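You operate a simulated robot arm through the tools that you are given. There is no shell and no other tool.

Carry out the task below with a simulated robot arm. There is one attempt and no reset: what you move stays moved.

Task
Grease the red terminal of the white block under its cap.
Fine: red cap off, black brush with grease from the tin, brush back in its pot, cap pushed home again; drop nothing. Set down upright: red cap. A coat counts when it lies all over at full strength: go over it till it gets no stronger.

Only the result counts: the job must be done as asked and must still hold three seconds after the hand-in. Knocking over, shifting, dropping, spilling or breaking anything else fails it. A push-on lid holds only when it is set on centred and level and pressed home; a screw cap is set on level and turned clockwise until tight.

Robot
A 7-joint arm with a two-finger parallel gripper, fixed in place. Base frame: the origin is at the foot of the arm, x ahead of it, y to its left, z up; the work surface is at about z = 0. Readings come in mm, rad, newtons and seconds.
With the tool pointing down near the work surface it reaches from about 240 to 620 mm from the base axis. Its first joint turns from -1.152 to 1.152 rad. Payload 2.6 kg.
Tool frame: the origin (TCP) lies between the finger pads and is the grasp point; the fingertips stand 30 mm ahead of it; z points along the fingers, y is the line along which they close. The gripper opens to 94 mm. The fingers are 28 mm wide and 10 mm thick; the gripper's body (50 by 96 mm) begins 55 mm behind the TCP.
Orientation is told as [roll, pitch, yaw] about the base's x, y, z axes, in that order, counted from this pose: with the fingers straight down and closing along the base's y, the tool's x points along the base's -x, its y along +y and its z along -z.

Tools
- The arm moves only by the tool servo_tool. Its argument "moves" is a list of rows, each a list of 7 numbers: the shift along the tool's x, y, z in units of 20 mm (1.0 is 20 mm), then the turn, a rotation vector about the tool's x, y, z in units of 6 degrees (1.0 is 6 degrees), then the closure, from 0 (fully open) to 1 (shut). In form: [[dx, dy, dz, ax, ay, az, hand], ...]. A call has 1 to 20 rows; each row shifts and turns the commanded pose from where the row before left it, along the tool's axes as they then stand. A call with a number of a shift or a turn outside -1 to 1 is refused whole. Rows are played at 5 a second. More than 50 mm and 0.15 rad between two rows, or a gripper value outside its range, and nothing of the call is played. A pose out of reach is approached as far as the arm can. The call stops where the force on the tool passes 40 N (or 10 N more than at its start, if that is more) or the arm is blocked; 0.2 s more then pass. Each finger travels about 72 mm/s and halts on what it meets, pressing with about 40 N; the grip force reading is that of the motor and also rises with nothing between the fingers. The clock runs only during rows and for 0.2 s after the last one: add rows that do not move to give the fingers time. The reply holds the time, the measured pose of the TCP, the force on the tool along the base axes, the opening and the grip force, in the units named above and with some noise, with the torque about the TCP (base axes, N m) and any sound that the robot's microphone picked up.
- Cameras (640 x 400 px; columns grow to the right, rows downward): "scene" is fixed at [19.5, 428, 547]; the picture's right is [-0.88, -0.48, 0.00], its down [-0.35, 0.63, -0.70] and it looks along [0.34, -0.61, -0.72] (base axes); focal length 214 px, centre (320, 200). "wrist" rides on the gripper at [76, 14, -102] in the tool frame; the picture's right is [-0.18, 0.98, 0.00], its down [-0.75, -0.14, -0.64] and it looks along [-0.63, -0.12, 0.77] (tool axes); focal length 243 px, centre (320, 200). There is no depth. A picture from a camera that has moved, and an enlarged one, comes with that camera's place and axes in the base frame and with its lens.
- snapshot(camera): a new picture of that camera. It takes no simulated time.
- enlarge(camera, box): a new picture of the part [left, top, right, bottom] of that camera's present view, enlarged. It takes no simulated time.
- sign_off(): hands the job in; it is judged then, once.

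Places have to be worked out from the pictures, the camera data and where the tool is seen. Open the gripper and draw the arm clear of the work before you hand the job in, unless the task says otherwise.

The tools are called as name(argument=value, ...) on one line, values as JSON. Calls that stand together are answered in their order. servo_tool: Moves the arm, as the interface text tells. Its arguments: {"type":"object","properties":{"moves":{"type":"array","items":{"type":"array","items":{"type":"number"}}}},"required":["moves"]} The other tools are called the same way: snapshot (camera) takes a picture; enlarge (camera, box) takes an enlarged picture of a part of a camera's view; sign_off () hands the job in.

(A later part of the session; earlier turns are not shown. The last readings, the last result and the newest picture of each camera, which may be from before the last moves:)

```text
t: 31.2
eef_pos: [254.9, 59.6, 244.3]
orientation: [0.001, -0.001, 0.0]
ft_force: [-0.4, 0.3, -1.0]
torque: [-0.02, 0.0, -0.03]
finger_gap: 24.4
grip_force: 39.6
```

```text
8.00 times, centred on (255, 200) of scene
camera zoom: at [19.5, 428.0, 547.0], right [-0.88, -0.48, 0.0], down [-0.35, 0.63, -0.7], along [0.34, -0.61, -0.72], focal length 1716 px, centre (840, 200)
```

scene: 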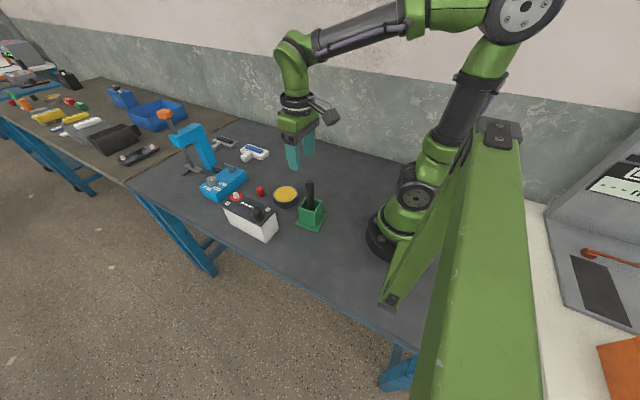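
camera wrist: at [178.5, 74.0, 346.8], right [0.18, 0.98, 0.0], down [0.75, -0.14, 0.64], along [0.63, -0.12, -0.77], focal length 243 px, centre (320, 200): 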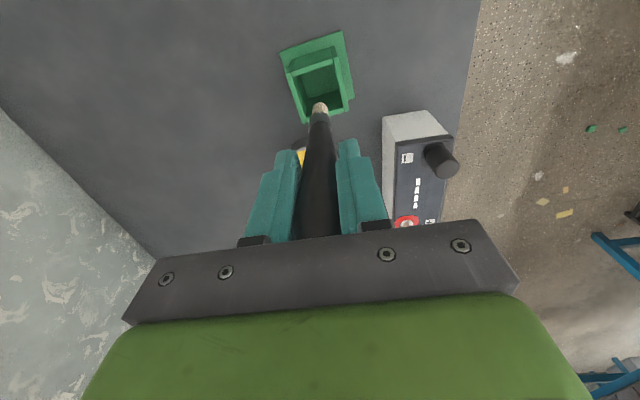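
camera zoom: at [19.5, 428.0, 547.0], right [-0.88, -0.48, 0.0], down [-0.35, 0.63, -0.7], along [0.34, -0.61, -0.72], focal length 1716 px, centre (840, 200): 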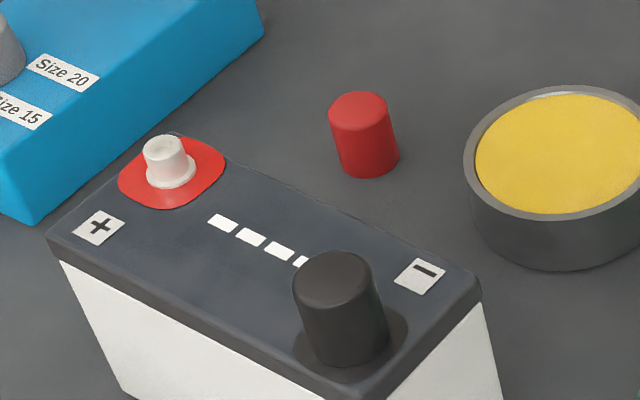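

Bristle tip is roughly 114 mm below the TCP, bristle Ø≈15 mm. The tin centre is near (370, 31.5) with its rim at z≈45, so I carry the brush over the tin.

servo_tool(moves=[[-0.958, -0.228, 0, 0, 0, 0, 1], [-0.958, -0.228, 0, 0, 0, 0, 1], [-0.958, -0.228, 0, 0, 0, 0, 1], [-0.958, -0.228, 0, 0, 0, 0, 1], [-0.958, -0.228, 0, 0, 0, 0, 1], [-0.96, -0.23, 0, 0, 0, 0, 1], [0, 0, 0.9, 0, 0, 0, 1], [0, 0, 0.9, 0, 0, 0, 1], [0, 0, 0.9, 0, 0, 0, 1], [0, 0, 0, 0, 0, 0, 1]])

enlarge(camera="scene", box=[255, 140, 325, 220])

snapshot(camera="wrist")

```text
t: 33.4
eef_pos: [370.9, 28.7, 188.9]
orientation: [0.0, 0.0, 0.0]
ft_force: [-0.4, 0.1, -0.6]
torque: [0.01, 0.01, -0.01]
finger_gap: 24.1
grip_force: 40.2
```

```text
5.00 times, centred on (290, 180) of scene
camera zoom: at [19.5, 428.0, 547.0], right [-0.88, -0.48, 0.0], down [-0.35, 0.63, -0.7], along [0.34, -0.61, -0.72], focal length 1072 px, centre (470, 300)
```

zoom: 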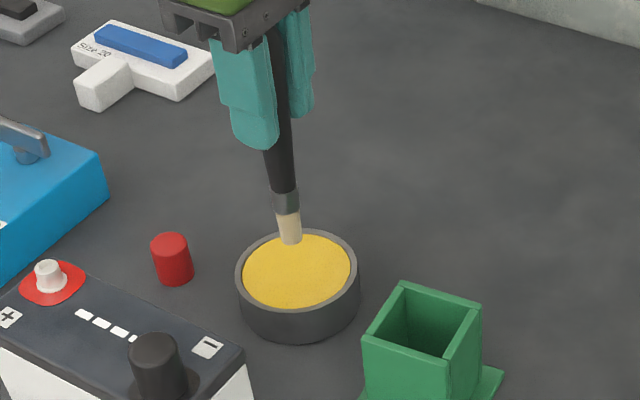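

```text
taken
camera wrist: at [294.5, 44.4, 290.6], right [0.18, 0.98, 0.0], down [0.75, -0.14, 0.64], along [0.63, -0.12, -0.77], focal length 243 px, centre (320, 200)
```

wrist: 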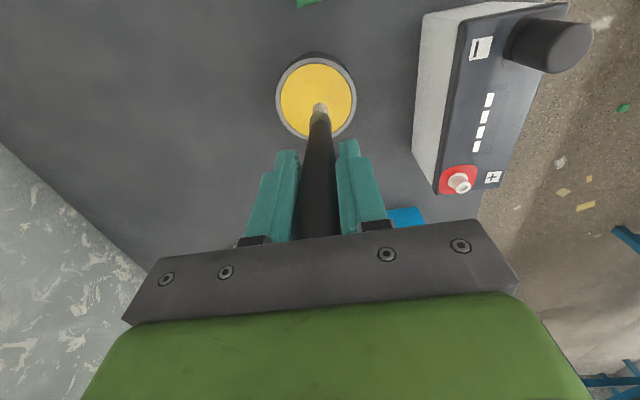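

Brush is over the tin with the tip near z 77. I descend to just over the grease, then slowly in.

servo_tool(moves=[[0, 0, 0.7, 0, 0, 0, 1], [0, 0, 0.7, 0, 0, 0, 1], [0, 0, 0.2, 0, 0, 0, 1], [0, 0, 0.1, 0, 0, 0, 1], [0, 0, 0, 0, 0, 0, 1]])

enlarge(camera="scene", box=[265, 160, 315, 220])

enlarge(camera="wrist", box=[260, 50, 380, 150])

```text
t: 34.6
eef_pos: [369.8, 29.4, 157.9]
orientation: [0.0, 0.0, 0.0]
ft_force: [-1.0, 0.0, -0.3]
torque: [0.04, -0.02, -0.01]
finger_gap: 23.9
grip_force: 40.4
```

```text
6.67 times, centred on (290, 190) of scene
camera zoom: at [19.5, 428.0, 547.0], right [-0.88, -0.48, 0.0], down [-0.35, 0.63, -0.7], along [0.34, -0.61, -0.72], focal length 1430 px, centre (520, 267)
```

zoom: 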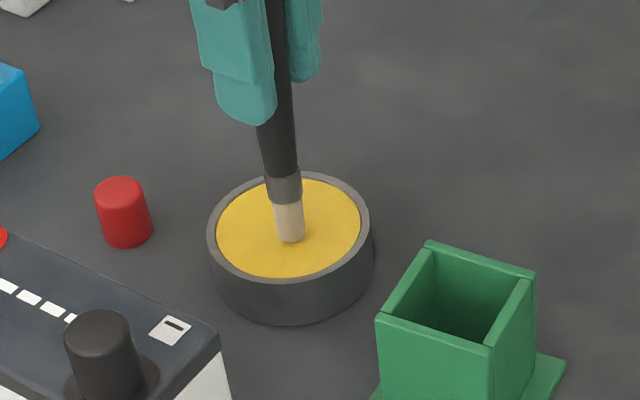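

```text
4.00 times, centred on (320, 100) of wrist
camera zoom: at [293.0, 45.0, 258.4], right [0.18, 0.98, 0.0], down [0.75, -0.14, 0.64], along [0.63, -0.12, -0.77], focal length 970 px, centre (320, 600)
```

zoom: 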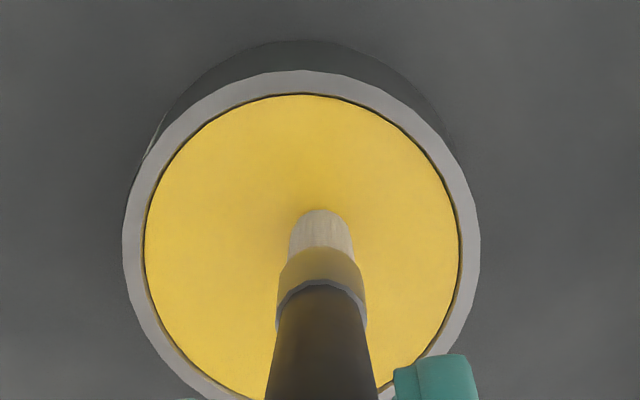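

Tip is just above the grease surface. I go in by 2 mm steps watching the force.

servo_tool(moves=[[0, 0, 0.1, 0, 0, 0, 1], [0, 0, 0.1, 0, 0, 0, 1], [0, 0, 0.1, 0, 0, 0, 1], [0, 0, 0, 0, 0, 0, 1]])

enlarge(camera="scene", box=[265, 160, 315, 220])

enlarge(camera="wrist", box=[260, 50, 380, 150])

```text
t: 35.6
eef_pos: [371.9, 30.2, 153.2]
orientation: [0.0, -0.01, 0.004]
ft_force: [-0.5, 0.2, 38.0]
torque: [-0.01, 0.05, -0.03]
finger_gap: 24.2
grip_force: 40.1
```

```text
6.67 times, centred on (290, 190) of scene
camera zoom: at [19.3, 428.0, 547.1], right [-0.88, -0.48, 0.0], down [-0.35, 0.63, -0.7], along [0.34, -0.61, -0.72], focal length 1430 px, centre (520, 267)
```

zoom: 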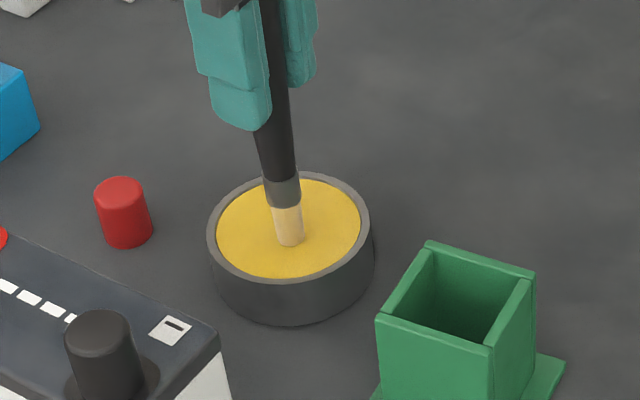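

```text
4.00 times, centred on (320, 100) of wrist
camera zoom: at [295.0, 45.3, 253.8], right [0.18, 0.98, 0.0], down [0.75, -0.14, 0.65], along [0.64, -0.12, -0.76], focal length 970 px, centre (320, 600)
```

zoom: 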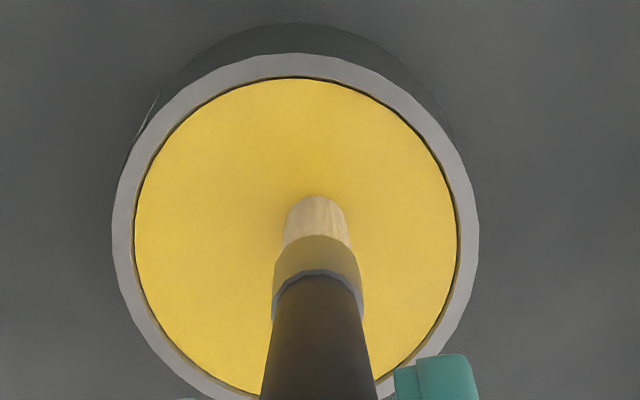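

Contact is firm: 38 N, the grease acts as a solid surface at about commanded z 153.5. I back off right away and look at the bristles.

servo_tool(moves=[[0, 0, -0.14, 0, 0, 0, 1], [0, 0, 0, 0, 0, 0, 1]])

enlarge(camera="scene", box=[275, 170, 305, 200])

enlarge(camera="wrist", box=[290, 80, 350, 130])

```text
t: 36.2
eef_pos: [369.8, 30.1, 154.0]
orientation: [0.0, 0.001, 0.002]
ft_force: [4.5, -1.1, 8.9]
torque: [-0.08, -0.53, -0.04]
finger_gap: 24.1
grip_force: 40.1
```

```text
13.33 times, centred on (290, 185) of scene
camera zoom: at [19.5, 428.0, 547.0], right [-0.88, -0.48, 0.0], down [-0.35, 0.63, -0.7], along [0.34, -0.61, -0.72], focal length 2860 px, centre (720, 400)
```

zoom: 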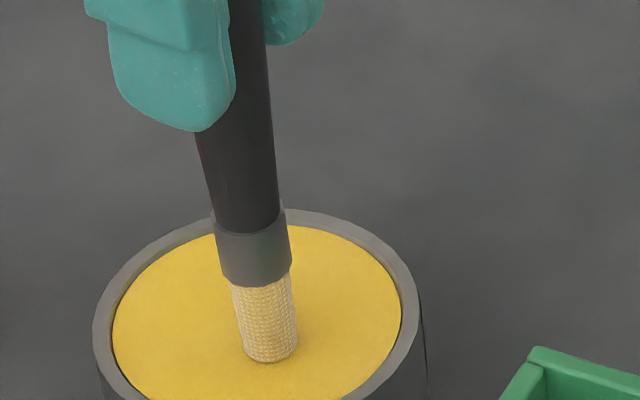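

```text
8.00 times, centred on (320, 105) of wrist
camera zoom: at [293.3, 45.2, 254.6], right [0.18, 0.98, 0.0], down [0.75, -0.14, 0.64], along [0.63, -0.12, -0.77], focal length 1941 px, centre (320, 960)
```

zoom: 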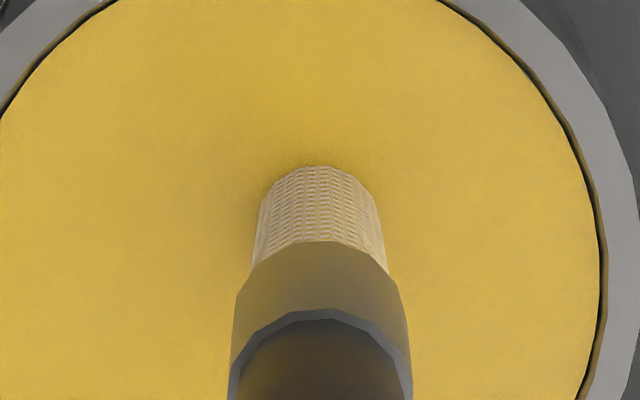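

Bristles look slightly tinted. I lift 20 mm to inspect the load on the brush and check that the tin hasn't moved.

servo_tool(moves=[[0, 0, -0.2, 0, 0, 0, 1], [0, 0, -0.8, 0, 0, 0, 1], [0, 0, 0, 0, 0, 0, 1]])

enlarge(camera="scene", box=[265, 160, 315, 220])

enlarge(camera="scene", box=[280, 175, 305, 195])

enlarge(camera="wrist", box=[290, 80, 350, 130])

```text
t: 37.0
eef_pos: [370.3, 30.6, 175.0]
orientation: [0.001, 0.001, 0.002]
ft_force: [0.2, 0.1, 0.0]
torque: [0.01, 0.01, 0.02]
finger_gap: 24.0
grip_force: 39.9
```

```text
6.67 times, centred on (290, 190) of scene
camera zoom: at [19.5, 428.0, 547.0], right [-0.88, -0.48, 0.0], down [-0.35, 0.63, -0.7], along [0.34, -0.61, -0.72], focal length 1430 px, centre (520, 267)
```

zoom: 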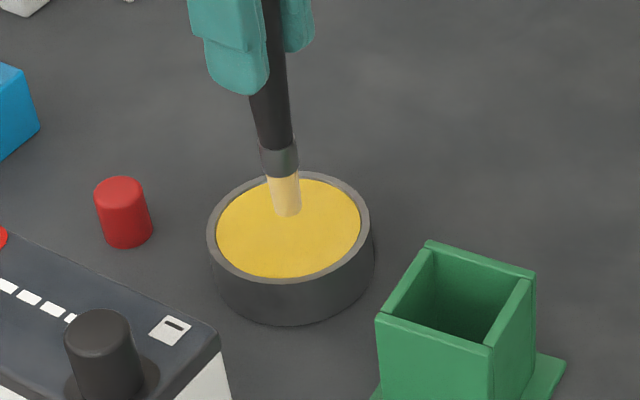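

```text
16.00 times, centred on (292, 185) of scene
camera zoom: at [19.5, 428.0, 547.0], right [-0.88, -0.48, 0.0], down [-0.35, 0.63, -0.7], along [0.34, -0.61, -0.72], focal length 3432 px, centre (760, 440)
```

zoom: 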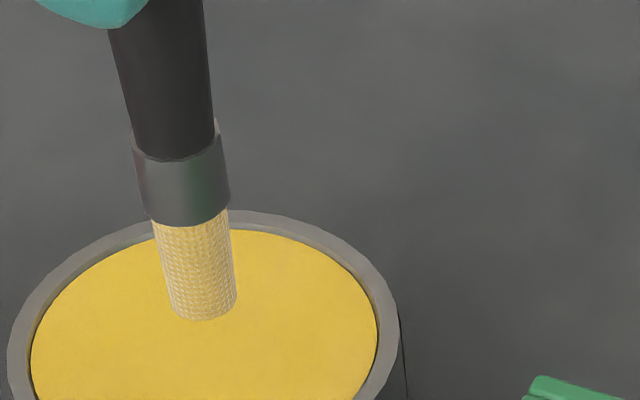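

```text
8.00 times, centred on (320, 105) of wrist
camera zoom: at [294.3, 45.7, 276.1], right [0.18, 0.98, 0.0], down [0.75, -0.14, 0.64], along [0.63, -0.12, -0.77], focal length 1941 px, centre (320, 960)
```

zoom: 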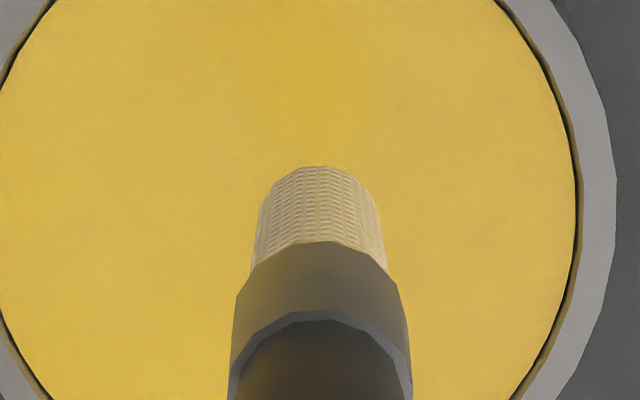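

The bristles took on a yellow tint and the tin hasn't moved. I dip again with gentle contact, holding a couple of seconds, to see if the load grows.

servo_tool(moves=[[0, 0, 0.8, 0, 0, 0, 1], [0, 0, 0.17, 0, 0, 0, 1], [0, 0, 0.05, 0, 0, 0, 1], [0, 0, 0, 0, 0, 0, 1], [0, 0, 0, 0, 0, 0, 1], [0, 0, 0, 0, 0, 0, 1], [0, 0, 0, 0, 0, 0, 1], [0, 0, 0, 0, 0, 0, 1], [0, 0, 0, 0, 0, 0, 1]])

enlarge(camera="scene", box=[280, 175, 305, 195])

enlarge(camera="wrist", box=[290, 80, 350, 130])

```text
t: 39.0
eef_pos: [371.5, 30.7, 155.0]
orientation: [-0.001, -0.001, -0.001]
ft_force: [-0.1, 0.0, -0.4]
torque: [-0.01, 0.0, -0.03]
finger_gap: 24.0
grip_force: 40.2
```

```text
16.00 times, centred on (292, 185) of scene
camera zoom: at [19.5, 428.0, 547.0], right [-0.88, -0.48, 0.0], down [-0.35, 0.63, -0.7], along [0.34, -0.61, -0.72], focal length 3432 px, centre (760, 440)
```

zoom: 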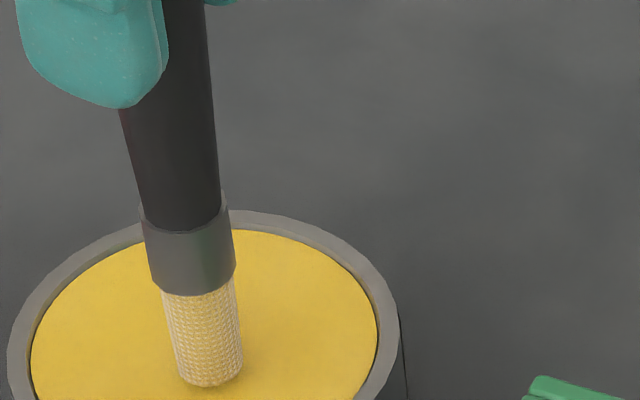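

```text
8.00 times, centred on (320, 105) of wrist
camera zoom: at [294.9, 45.7, 256.5], right [0.18, 0.98, 0.0], down [0.75, -0.14, 0.64], along [0.63, -0.12, -0.77], focal length 1941 px, centre (320, 960)
```

zoom: 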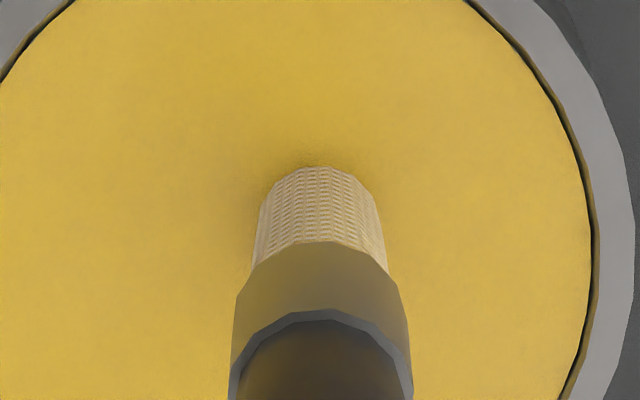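

No contact now at commanded 153.2, so the brush slipped up a little in the grip during the hard press. I step down 0.5–1 mm at a time to find contact.

servo_tool(moves=[[0, 0, 0.05, 0, 0, 0, 1], [0, 0, 0, 0, 0, 0, 1]])

servo_tool(moves=[[0, 0, 0.04, 0, 0, 0, 1], [0, 0, 0, 0, 0, 0, 1]])

```text
t: 39.6
eef_pos: [371.3, 30.6, 153.7]
orientation: [0.002, 0.001, 0.001]
ft_force: [-0.5, -0.5, 0.3]
torque: [0.0, 0.04, 0.03]
finger_gap: 24.0
grip_force: 39.9
```

```text
t: 40.2
eef_pos: [370.9, 30.4, 152.3]
orientation: [-0.001, -0.001, -0.001]
ft_force: [-0.1, -0.5, 6.9]
torque: [-0.1, -0.02, -0.03]
finger_gap: 24.1
grip_force: 39.8
```

Light contact (7 N) at commanded 151.4. I hold, make a small gentle swirl, and lift to inspect.

servo_tool(moves=[[0, 0, 0, 0, 0, 0, 1], [0, 0, 0, 0, 0, 0, 1], [0.1, 0, 0, 0, 0, 0, 1], [0, 0.1, 0, 0, 0, 0, 1], [-0.1, 0, 0, 0, 0, 0, 1], [-0.1, 0, 0, 0, 0, 0, 1], [0, -0.1, 0, 0, 0, 0, 1], [0, -0.1, 0, 0, 0, 0, 1], [0.1, 0.1, 0, 0, 0, 0, 1], [0, 0, 0, 0, 0, 0, 1]])

enlarge(camera="scene", box=[265, 160, 315, 220])

enlarge(camera="wrist", box=[290, 80, 350, 130])

```text
t: 42.4
eef_pos: [370.4, 29.7, 151.8]
orientation: [-0.001, 0.0, 0.0]
ft_force: [0.8, -1.1, 2.8]
torque: [-0.16, -0.17, 0.02]
finger_gap: 23.9
grip_force: 40.0
```

```text
6.67 times, centred on (290, 190) of scene
camera zoom: at [19.5, 428.0, 547.0], right [-0.88, -0.48, 0.0], down [-0.35, 0.63, -0.7], along [0.34, -0.61, -0.72], focal length 1430 px, centre (520, 267)
```

zoom: 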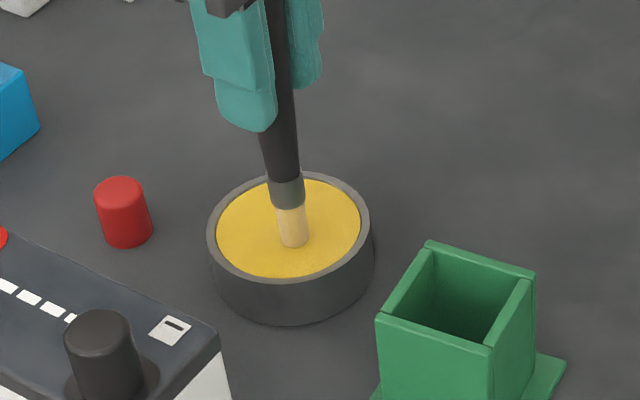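

```text
8.00 times, centred on (320, 105) of wrist
camera zoom: at [293.2, 45.0, 254.3], right [0.18, 0.98, 0.0], down [0.75, -0.14, 0.64], along [0.63, -0.12, -0.77], focal length 1941 px, centre (320, 960)
```

zoom: 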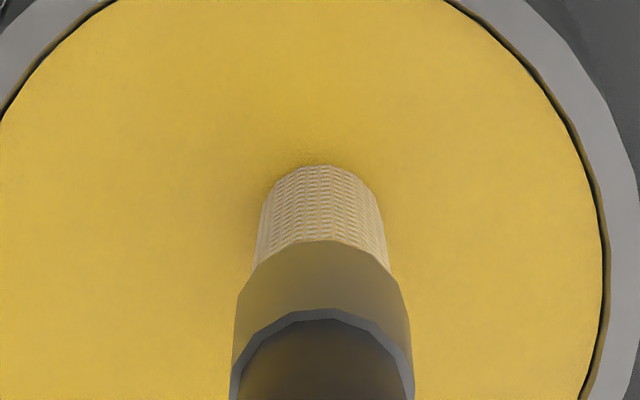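

The tin stayed put and the brush is charged. I lift it and carry it over the terminal post at commanded (458.8, 152.5).

servo_tool(moves=[[0, 0, -0.2, 0, 0, 0, 1], [0, 0, -0.8, 0, 0, 0, 1], [0, 0, -1, 0, 0, 0, 1], [0, 0, -1, 0, 0, 0, 1], [0, 0, -1, 0, 0, 0, 1], [0, 0, -0.93, 0, 0, 0, 1], [-0.627, 0.861, 0, 0, 0, 0, 1], [-0.627, 0.861, 0, 0, 0, 0, 1], [-0.627, 0.861, 0, 0, 0, 0, 1], [-0.627, 0.861, 0, 0, 0, 0, 1], [-0.627, 0.861, 0, 0, 0, 0, 1], [-0.627, 0.86, 0, 0, 0, 0, 1], [-0.628, 0.86, 0, 0, 0, 0, 1], [0, 0, 0, 0, 0, 0, 1]])

enlarge(camera="scene", box=[215, 150, 275, 210])

enlarge(camera="wrist", box=[260, 60, 380, 160])

```text
t: 45.4
eef_pos: [459.1, 154.0, 248.3]
orientation: [-0.002, 0.0, 0.0]
ft_force: [0.1, -0.6, 0.3]
torque: [0.0, -0.02, 0.02]
finger_gap: 24.0
grip_force: 39.9
```

```text
6.67 times, centred on (245, 180) of scene
camera zoom: at [19.5, 428.0, 547.0], right [-0.88, -0.48, 0.0], down [-0.35, 0.63, -0.7], along [0.34, -0.61, -0.72], focal length 1430 px, centre (820, 333)
```

zoom: 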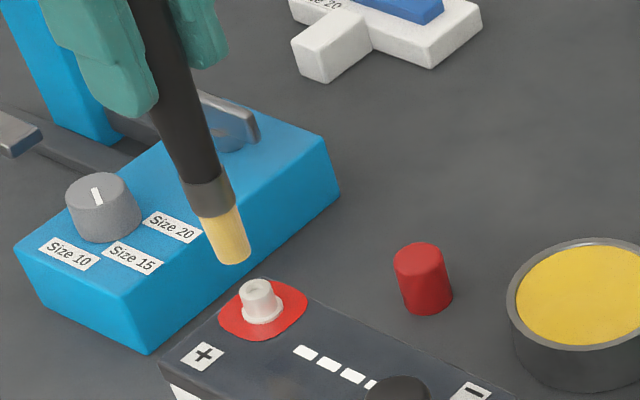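

```text
4.00 times, centred on (320, 110) of wrist
camera zoom: at [382.0, 168.5, 349.9], right [0.18, 0.98, 0.0], down [0.75, -0.14, 0.64], along [0.63, -0.12, -0.77], focal length 970 px, centre (320, 560)
```

zoom: 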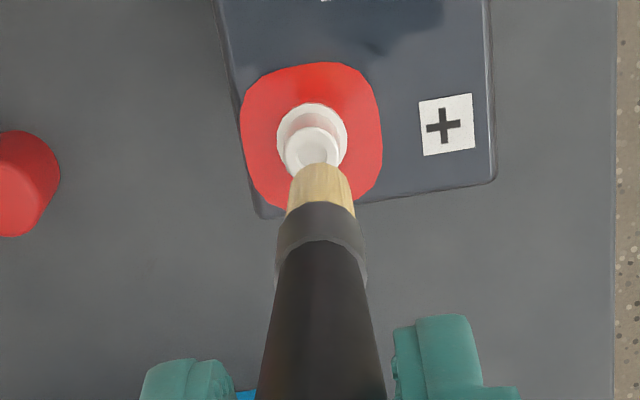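

The brush is clearly loaded. In this view the post lies ~2.7 mm in −x and ~1.7 mm in −y of the brush axis, so I correct and lower toward the post top.

servo_tool(moves=[[0.14, -0.09, 0, 0, 0, 0, 1], [0, 0, 0.5, 0, 0, 0, 1], [0, 0, 0.2, 0, 0, 0, 1], [0, 0, 0, 0, 0, 0, 1]])

enlarge(camera="scene", box=[225, 165, 265, 205])

enlarge(camera="wrist", box=[280, 70, 360, 130])

```text
t: 46.4
eef_pos: [453.6, 148.9, 235.0]
orientation: [0.0, 0.0, 0.0]
ft_force: [0.2, 0.6, 0.0]
torque: [0.03, 0.01, 0.03]
finger_gap: 24.1
grip_force: 40.4
```

```text
10.00 times, centred on (245, 185) of scene
camera zoom: at [19.5, 428.0, 547.0], right [-0.88, -0.48, 0.0], down [-0.35, 0.63, -0.7], along [0.34, -0.61, -0.72], focal length 2145 px, centre (1070, 350)
```

zoom: 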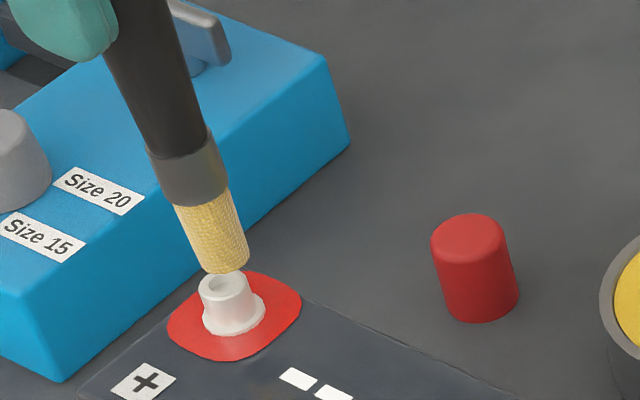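

```text
6.67 times, centred on (320, 100) of wrist
camera zoom: at [377.8, 164.3, 337.4], right [0.18, 0.98, 0.0], down [0.75, -0.14, 0.64], along [0.63, -0.12, -0.77], focal length 1618 px, centre (320, 867)
```

zoom: 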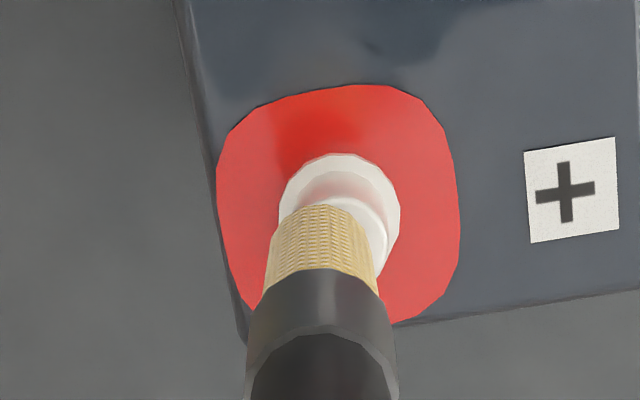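

The shift came out larger than commanded (now the post is ~2.9 mm to +y of the brush). I take several no-move readings to tell noise from drift.

servo_tool(moves=[[0, 0, 0, 0, 0, 0, 1]])

servo_tool(moves=[[0, 0, 0, 0, 0, 0, 1], [0, 0, 0, 0, 0, 0, 1]])

servo_tool(moves=[[0, 0, 0, 0, 0, 0, 1], [0, 0, 0, 0, 0, 0, 1]])

enlarge(camera="wrist", box=[280, 70, 360, 130])

```text
t: 46.8
eef_pos: [453.6, 148.6, 235.8]
orientation: [-0.001, 0.0, -0.001]
ft_force: [-0.3, -0.1, -0.9]
torque: [0.0, 0.01, -0.01]
finger_gap: 24.1
grip_force: 39.7
```

```text
t: 47.4
eef_pos: [454.0, 149.2, 237.2]
orientation: [0.001, 0.001, 0.0]
ft_force: [-0.5, -0.1, -0.4]
torque: [0.0, 0.02, 0.01]
finger_gap: 23.9
grip_force: 40.3
```

```text
t: 48.0
eef_pos: [454.0, 149.9, 236.1]
orientation: [-0.001, -0.001, 0.001]
ft_force: [-0.1, 0.3, 0.3]
torque: [0.02, -0.01, 0.01]
finger_gap: 24.2
grip_force: 40.0
```

```text
6.67 times, centred on (320, 100) of wrist
camera zoom: at [377.8, 164.4, 337.5], right [0.18, 0.98, 0.0], down [0.75, -0.14, 0.64], along [0.63, -0.12, -0.77], focal length 1618 px, centre (320, 867)
```

zoom: 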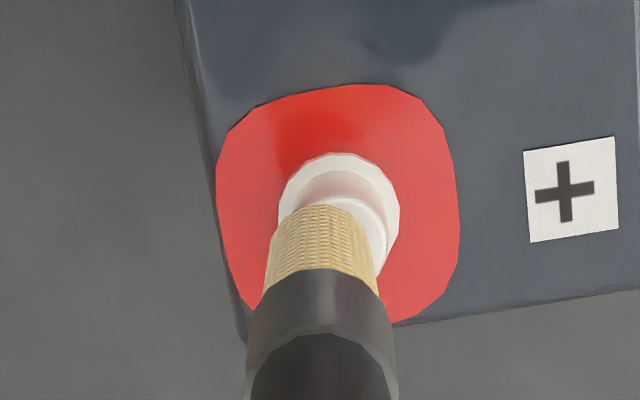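

The pose is steady, and the camera pose given with pictures is a nearly noise-free measure (TCP ≈ camera + (76.6, −14.9, −101.6)), so the arm's real tracking error is ±2 mm per move. The terminal sits at real ≈(455.5, 152.2); I correct by (+1.1, +2.8) and check again.

servo_tool(moves=[[-0.055, 0.14, 0, 0, 0, 0, 1], [0, 0, 0, 0, 0, 0, 1], [0, 0, 0, 0, 0, 0, 1]])

enlarge(camera="wrist", box=[280, 70, 360, 130])

enlarge(camera="scene", box=[225, 165, 265, 205])

```text
t: 48.8
eef_pos: [456.9, 151.6, 235.4]
orientation: [0.0, 0.0, 0.0]
ft_force: [-0.4, 0.0, -0.3]
torque: [-0.01, -0.01, 0.02]
finger_gap: 24.2
grip_force: 39.8
```

```text
6.67 times, centred on (320, 100) of wrist
camera zoom: at [379.5, 166.8, 337.2], right [0.18, 0.98, 0.0], down [0.75, -0.14, 0.64], along [0.63, -0.12, -0.77], focal length 1618 px, centre (320, 867)
```

zoom: 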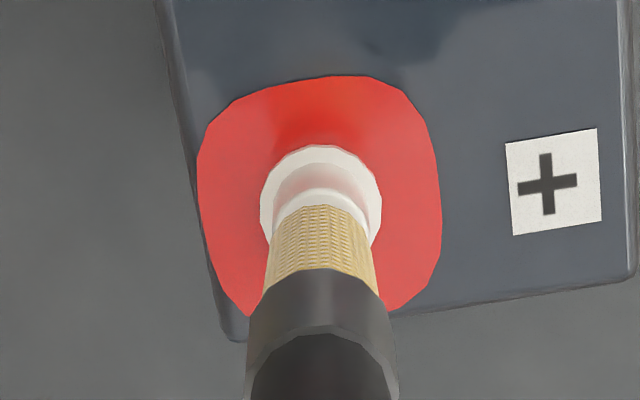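

```text
10.00 times, centred on (245, 185) of scene
camera zoom: at [19.5, 428.0, 547.0], right [-0.88, -0.48, 0.0], down [-0.35, 0.63, -0.7], along [0.34, -0.61, -0.72], focal length 2145 px, centre (1070, 350)
```

zoom: 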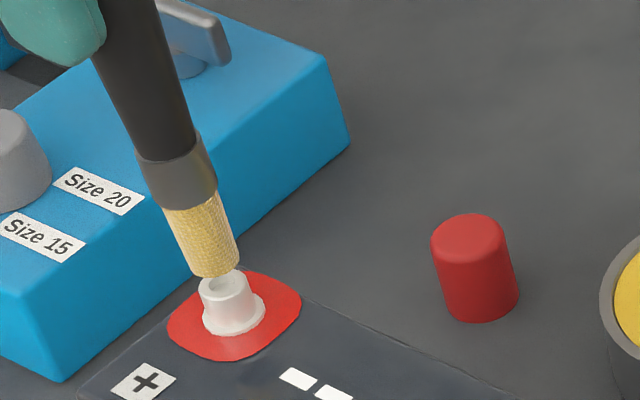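

Now the brush axis is right over the post (real (456.1, 151.9, 235.6)). Post top is z≈109, so I lower 8 mm then probe for contact on the top.

servo_tool(moves=[[0, 0, 0.3, 0, 0, 0, 1], [0, 0, 0.15, 0, 0, 0, 1], [0, 0, 0, 0, 0, 0, 1]])

enlarge(camera="wrist", box=[280, 70, 360, 130])

enlarge(camera="scene", box=[225, 165, 265, 205])

```text
t: 49.6
eef_pos: [456.3, 152.7, 226.9]
orientation: [0.0, 0.0, 0.0]
ft_force: [-0.2, -0.9, -0.1]
torque: [0.0, -0.02, -0.03]
finger_gap: 24.2
grip_force: 39.6
```

```text
6.67 times, centred on (320, 100) of wrist
camera zoom: at [378.9, 167.8, 329.0], right [0.18, 0.98, 0.0], down [0.75, -0.14, 0.64], along [0.63, -0.12, -0.77], focal length 1618 px, centre (320, 867)
```

zoom: 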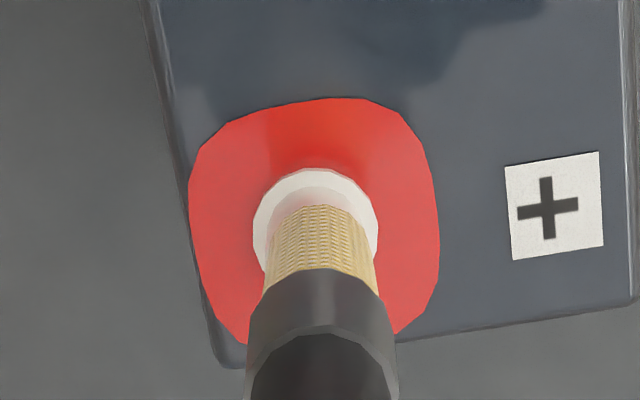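

```text
10.00 times, centred on (245, 185) of scene
camera zoom: at [19.5, 428.0, 547.0], right [-0.88, -0.48, 0.0], down [-0.35, 0.63, -0.7], along [0.34, -0.61, -0.72], focal length 2145 px, centre (1070, 350)
```

zoom: 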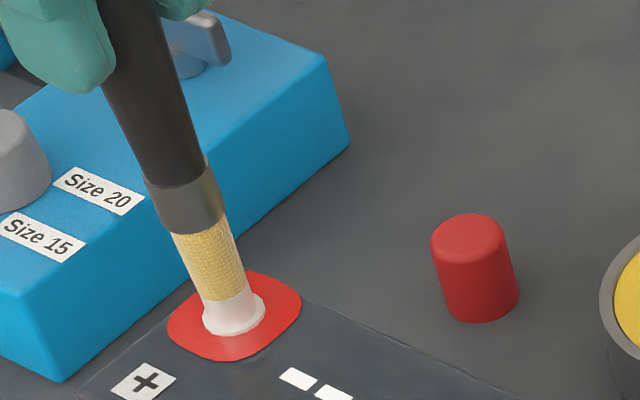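

Close to contact. I lower in 1 mm steps, watching the force.

servo_tool(moves=[[0, -0.03, 0.06, 0, 0, 0, 1], [0, 0, 0, 0, 0, 0, 1]])

servo_tool(moves=[[0, 0, 0.05, 0, 0, 0, 1], [0, 0, 0, 0, 0, 0, 1]])

servo_tool(moves=[[0, 0, 0.05, 0, 0, 0, 1], [0, 0, 0, 0, 0, 0, 1]])

```text
t: 50.2
eef_pos: [455.6, 151.5, 226.0]
orientation: [-0.001, 0.001, -0.001]
ft_force: [0.9, 0.0, 0.6]
torque: [0.05, -0.02, 0.01]
finger_gap: 24.2
grip_force: 40.4
```

```text
t: 50.8
eef_pos: [454.8, 152.7, 224.6]
orientation: [0.001, -0.003, -0.001]
ft_force: [0.0, 0.4, 7.0]
torque: [0.02, -0.02, 0.02]
finger_gap: 23.9
grip_force: 39.8
```

```text
t: 51.4
eef_pos: [456.5, 152.2, 225.1]
orientation: [0.002, -0.004, 0.001]
ft_force: [-1.2, -0.2, 17.6]
torque: [-0.08, 0.12, 0.01]
finger_gap: 24.1
grip_force: 40.0
```

Contact on the post top at TCP z≈225. I ease to a light contact, hold, then lift and look at the coat.

servo_tool(moves=[[0, 0, -0.04, 0, 0, 0, 1], [0.1, 0, 0, 0, 0, 0, 1], [-0.1, 0.1, 0, 0, 0, 0, 1], [-0.1, -0.1, 0, 0, 0, 0, 1], [0.1, -0.1, 0, 0, 0, 0, 1], [0, 0.1, 0, 0, 0, 0, 1], [0, 0, -0.5, 0, 0, 0, 1], [0, 0, -0.5, 0, 0, 0, 1], [0, 0, 0, 0, 0, 0, 1]])

enlarge(camera="scene", box=[230, 180, 260, 205])

enlarge(camera="wrist", box=[280, 70, 360, 130])

```text
t: 53.4
eef_pos: [454.8, 150.4, 245.5]
orientation: [0.001, 0.0, 0.0]
ft_force: [-0.1, 0.6, -0.7]
torque: [0.01, 0.05, 0.01]
finger_gap: 23.7
grip_force: 39.7
```

```text
16.00 times, centred on (245, 192) of scene
camera zoom: at [19.5, 428.0, 547.0], right [-0.88, -0.48, 0.0], down [-0.35, 0.63, -0.7], along [0.34, -0.61, -0.72], focal length 3432 px, centre (1520, 320)
```

zoom: 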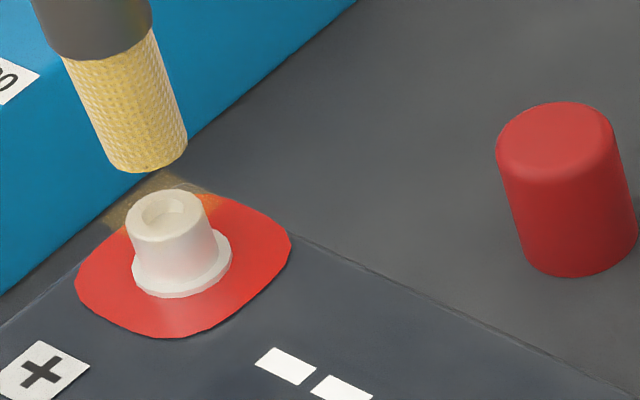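

```text
6.67 times, centred on (320, 100) of wrist
camera zoom: at [378.3, 165.7, 345.6], right [0.18, 0.98, 0.0], down [0.75, -0.14, 0.64], along [0.63, -0.12, -0.77], focal length 1618 px, centre (320, 867)
```

zoom: 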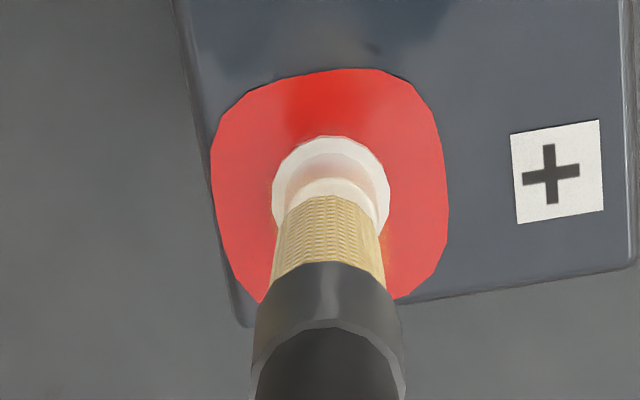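

The top shows a faint creamy tint. Next I'll coat the sides: go to the +y side of the post, with clearance, lower the tip to just above the post's base ring, and check.

servo_tool(moves=[[-0.04, 0.5, 0, 0, 0, 0, 1], [0, 0.5, 0, 0, 0, 0, 1], [0, 0, 0.5, 0, 0, 0, 1], [0, 0, 0.5, 0, 0, 0, 1], [0, 0, 0.4, 0, 0, 0, 1], [0, 0, 0, 0, 0, 0, 1]])

enlarge(camera="scene", box=[230, 175, 260, 205])

enlarge(camera="wrist", box=[270, 70, 350, 130])

```text
t: 54.8
eef_pos: [456.0, 169.6, 217.4]
orientation: [-0.001, 0.001, 0.0]
ft_force: [0.2, 0.0, -0.1]
torque: [0.0, -0.02, -0.02]
finger_gap: 24.2
grip_force: 40.4
```

```text
13.33 times, centred on (245, 190) of scene
camera zoom: at [19.5, 428.0, 547.0], right [-0.88, -0.48, 0.0], down [-0.35, 0.63, -0.7], along [0.34, -0.61, -0.72], focal length 2860 px, centre (1320, 333)
```

zoom: 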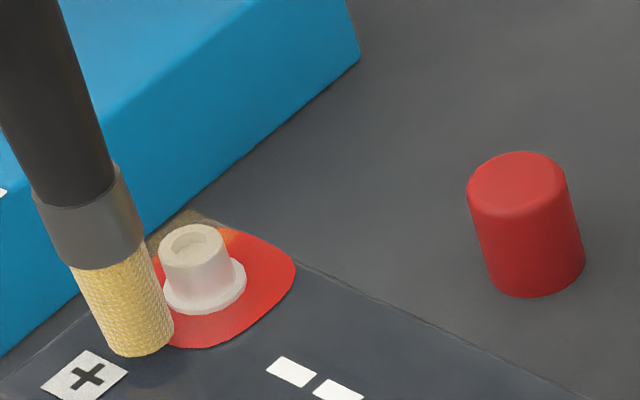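

```text
6.67 times, centred on (310, 100) of wrist
camera zoom: at [379.1, 186.2, 318.4], right [0.18, 0.98, 0.0], down [0.75, -0.14, 0.64], along [0.63, -0.12, -0.77], focal length 1618 px, centre (387, 867)
```

zoom: 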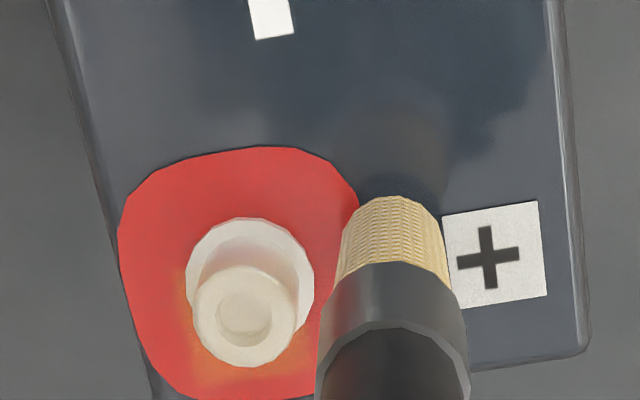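

The post top is clearly tinted and there's an orange-ish tint on the far side of the collar. I zoom further to understand how the coat is displayed.

enlarge(camera="wrist", box=[280, 90, 325, 130])

enlarge(camera="scene", box=[238, 185, 256, 200])

```text
10.00 times, centred on (302, 110) of wrist
camera zoom: at [379.1, 186.2, 318.4], right [0.18, 0.98, 0.0], down [0.75, -0.14, 0.64], along [0.63, -0.12, -0.77], focal length 2426 px, centre (495, 1100)
```

zoom: 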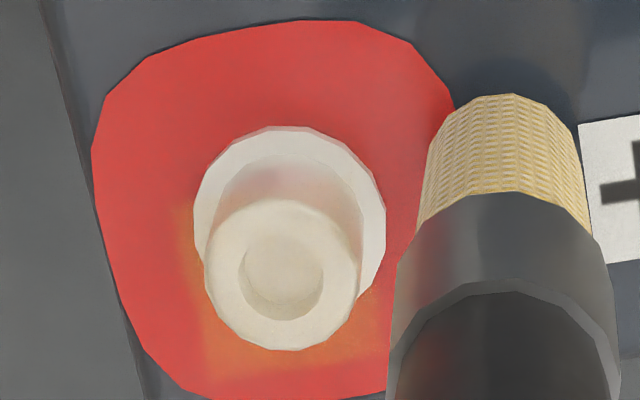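

```text
16.00 times, centred on (247, 192) of scene
camera zoom: at [19.5, 428.0, 547.0], right [-0.88, -0.48, 0.0], down [-0.35, 0.63, -0.7], along [0.34, -0.61, -0.72], focal length 3432 px, centre (1488, 320)
```

zoom: 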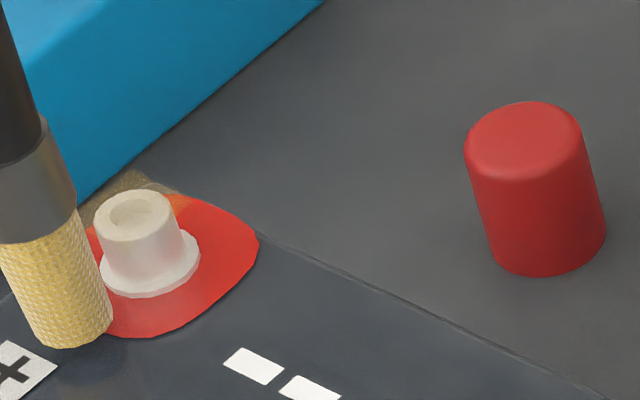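

The tint seems to be a coat patch laid at contact. I'll lower the tip to just above the base ring and approach the post from +y in small steps, watching force/torque.

servo_tool(moves=[[0, 0, 0.15, 0, 0, 0, 1], [0, -0.07, 0, 0, 0, 0, 1], [0, 0, 0, 0, 0, 0, 1]])

enlarge(camera="wrist", box=[280, 80, 340, 130])

enlarge(camera="scene", box=[234, 185, 256, 203])

```text
t: 55.6
eef_pos: [456.7, 169.7, 213.7]
orientation: [-0.001, -0.002, 0.0]
ft_force: [0.1, 0.3, -0.6]
torque: [0.03, 0.04, 0.0]
finger_gap: 24.1
grip_force: 40.5
```

```text
8.00 times, centred on (310, 105) of wrist
camera zoom: at [379.4, 184.7, 315.0], right [0.18, 0.98, 0.0], down [0.75, -0.14, 0.64], along [0.63, -0.12, -0.77], focal length 1941 px, centre (400, 960)
```

zoom: 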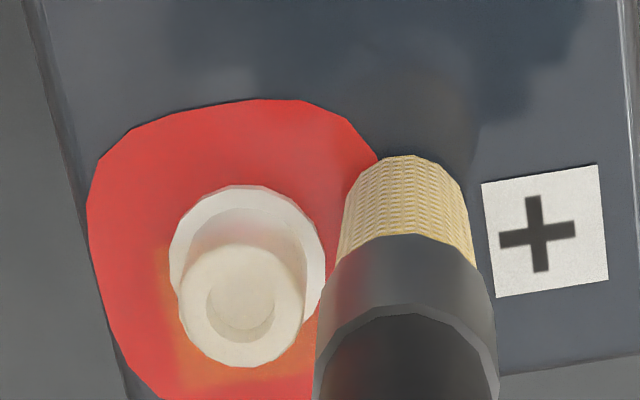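

```text
16.00 times, centred on (245, 194) of scene
camera zoom: at [19.5, 428.0, 547.0], right [-0.88, -0.48, 0.0], down [-0.35, 0.63, -0.7], along [0.34, -0.61, -0.72], focal length 3432 px, centre (1520, 296)
```

zoom: 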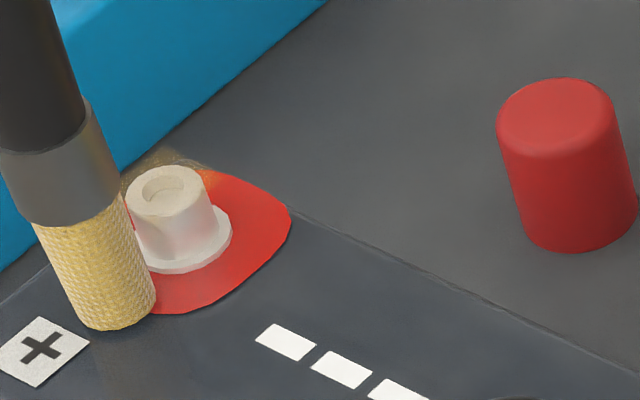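

No contact yet. I step toward the post 1 mm at a time.

servo_tool(moves=[[0, -0.06, 0, 0, 0, 0, 1], [0, 0, 0, 0, 0, 0, 1]])

servo_tool(moves=[[0, -0.05, 0, 0, 0, 0, 1], [0, 0, 0, 0, 0, 0, 1]])

enlarge(camera="wrist", box=[280, 80, 340, 130])

```text
t: 56.2
eef_pos: [456.5, 167.9, 214.3]
orientation: [0.001, -0.002, 0.001]
ft_force: [0.0, 0.1, -0.5]
torque: [0.02, 0.02, -0.03]
finger_gap: 24.3
grip_force: 40.3
```

```text
t: 56.8
eef_pos: [458.0, 167.3, 213.7]
orientation: [0.002, 0.0, 0.001]
ft_force: [-0.3, 0.1, -1.1]
torque: [0.01, -0.01, -0.01]
finger_gap: 24.0
grip_force: 40.3
```

```text
8.00 times, centred on (310, 105) of wrist
camera zoom: at [380.0, 182.7, 314.8], right [0.18, 0.98, 0.0], down [0.75, -0.14, 0.64], along [0.63, -0.12, -0.77], focal length 1941 px, centre (400, 960)
```

zoom: 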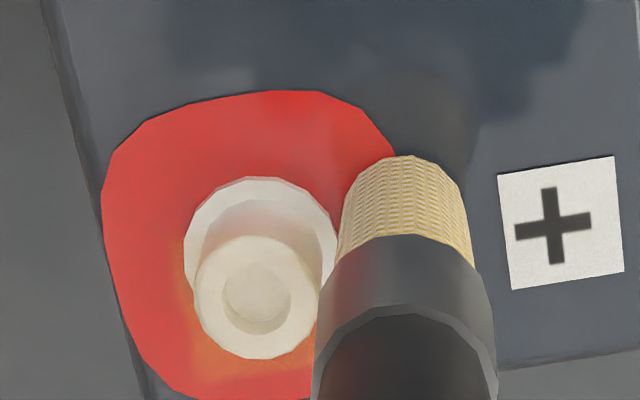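

Still free at real y 167.8. Continue stepping.

servo_tool(moves=[[0, -0.05, 0, 0, 0, 0, 1], [0, 0, 0, 0, 0, 0, 1]])

servo_tool(moves=[[0, -0.05, 0, 0, 0, 0, 1], [0, 0, 0, 0, 0, 0, 1]])

enlarge(camera="wrist", box=[280, 80, 340, 130])

enlarge(camera="scene", box=[234, 185, 256, 203])

```text
t: 57.4
eef_pos: [457.1, 167.4, 212.7]
orientation: [-0.001, 0.0, -0.001]
ft_force: [0.5, -0.1, -1.0]
torque: [0.0, 0.01, 0.05]
finger_gap: 23.7
grip_force: 39.7
```

```text
t: 58.0
eef_pos: [455.7, 166.2, 213.4]
orientation: [-0.001, 0.0, 0.001]
ft_force: [0.0, 0.2, 0.4]
torque: [0.07, -0.01, 0.02]
finger_gap: 24.0
grip_force: 39.6
```

```text
8.00 times, centred on (310, 105) of wrist
camera zoom: at [379.7, 180.3, 315.2], right [0.18, 0.98, 0.0], down [0.75, -0.14, 0.64], along [0.63, -0.12, -0.77], focal length 1941 px, centre (400, 960)
```

zoom: 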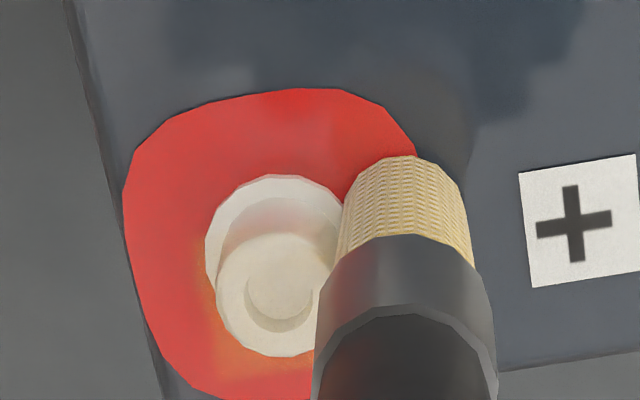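

```text
16.00 times, centred on (245, 194) of scene
camera zoom: at [19.5, 428.0, 547.0], right [-0.88, -0.48, 0.0], down [-0.35, 0.63, -0.7], along [0.34, -0.61, -0.72], focal length 3432 px, centre (1520, 296)
```

zoom: 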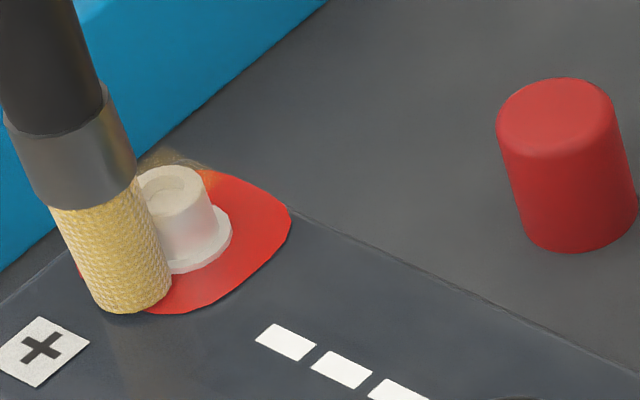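

Nearly touching (torque 0.07). One more half-millimetre step and hold.

servo_tool(moves=[[0, -0.03, 0, 0, 0, 0, 1], [0, 0, 0, 0, 0, 0, 1]])

servo_tool(moves=[[0, -0.03, 0, 0, 0, 0, 1], [0, 0, 0, 0, 0, 0, 1]])

```text
t: 58.6
eef_pos: [456.9, 165.3, 212.7]
orientation: [0.001, -0.001, -0.001]
ft_force: [-0.3, 1.1, 0.4]
torque: [0.11, 0.06, -0.03]
finger_gap: 24.2
grip_force: 40.1
```

```text
t: 59.2
eef_pos: [456.5, 164.8, 214.0]
orientation: [0.0, 0.001, 0.0]
ft_force: [-0.2, 2.6, -1.1]
torque: [0.27, 0.08, -0.03]
finger_gap: 23.8
grip_force: 40.3
```

Light contact (2.6 N) at centre distance ≈12.7 mm; lateral compliance is soft, so orbiting is safe. I do a first quarter orbit from the +y to the −x side and check.

servo_tool(moves=[[0, 0, 0, 0, 0, 0, 1], [0.1947, -0.0309, 0, 0, 0, 0, 1], [0.1756, -0.0894, 0, 0, 0, 0, 1], [0.1394, -0.1394, 0, 0, 0, 0, 1], [0.0894, -0.1756, 0, 0, 0, 0, 1], [0.0309, -0.1947, 0, 0, 0, 0, 1], [0, 0, 0, 0, 0, 0, 1]])

enlarge(camera="wrist", box=[280, 80, 340, 130])

enlarge(camera="scene", box=[234, 185, 256, 203])

```text
t: 60.8
eef_pos: [444.6, 152.5, 212.7]
orientation: [0.001, 0.0, 0.0]
ft_force: [0.3, -0.6, -0.5]
torque: [0.06, 0.06, 0.0]
finger_gap: 24.2
grip_force: 39.8
```

```text
8.00 times, centred on (310, 105) of wrist
camera zoom: at [367.4, 167.6, 315.1], right [0.18, 0.98, 0.0], down [0.75, -0.14, 0.64], along [0.63, -0.12, -0.77], focal length 1941 px, centre (400, 960)
```

zoom: 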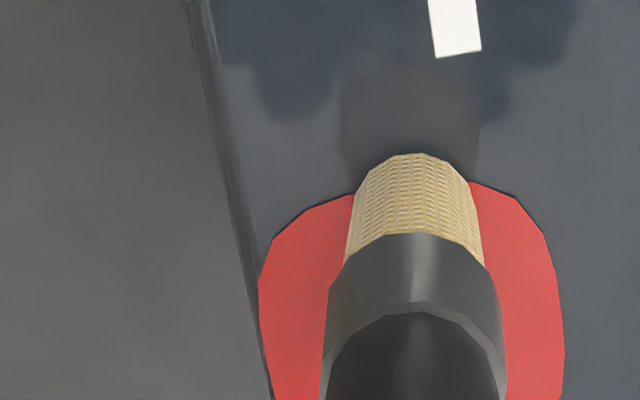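

```text
16.00 times, centred on (245, 194) of scene
camera zoom: at [19.5, 428.0, 547.0], right [-0.88, -0.48, 0.0], down [-0.35, 0.63, -0.7], along [0.34, -0.61, -0.72], focal length 3432 px, centre (1520, 296)
```

zoom: 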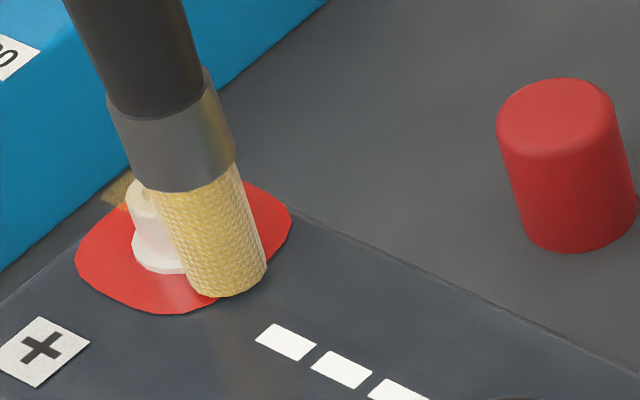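

At the −x side with only slight contact. I press 0.6 mm closer and check force, then hold there.

servo_tool(moves=[[-0.03, 0, 0, 0, 0, 0, 1], [0, 0, 0, 0, 0, 0, 1]])

servo_tool(moves=[[-0.03, 0, 0, 0, 0, 0, 1], [0, 0, 0, 0, 0, 0, 1]])

enlarge(camera="wrist", box=[280, 80, 340, 130])

```text
t: 61.4
eef_pos: [443.5, 154.2, 214.2]
orientation: [0.001, 0.001, 0.0]
ft_force: [-0.3, 1.0, -0.8]
torque: [0.02, 0.21, 0.0]
finger_gap: 23.9
grip_force: 40.2
```

```text
t: 62.0
eef_pos: [444.4, 153.0, 213.1]
orientation: [-0.001, 0.001, 0.0]
ft_force: [-4.2, -0.5, -0.9]
torque: [0.03, 0.58, 0.02]
finger_gap: 24.0
grip_force: 39.9
```

```text
8.00 times, centred on (310, 105) of wrist
camera zoom: at [368.3, 167.9, 315.7], right [0.18, 0.98, 0.0], down [0.75, -0.14, 0.64], along [0.63, -0.12, -0.77], focal length 1941 px, centre (400, 960)
```

zoom: 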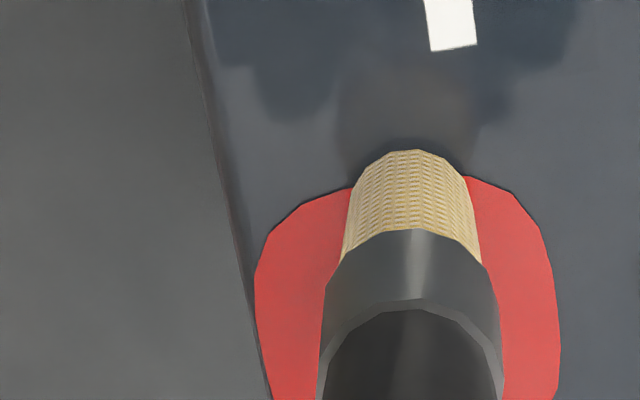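

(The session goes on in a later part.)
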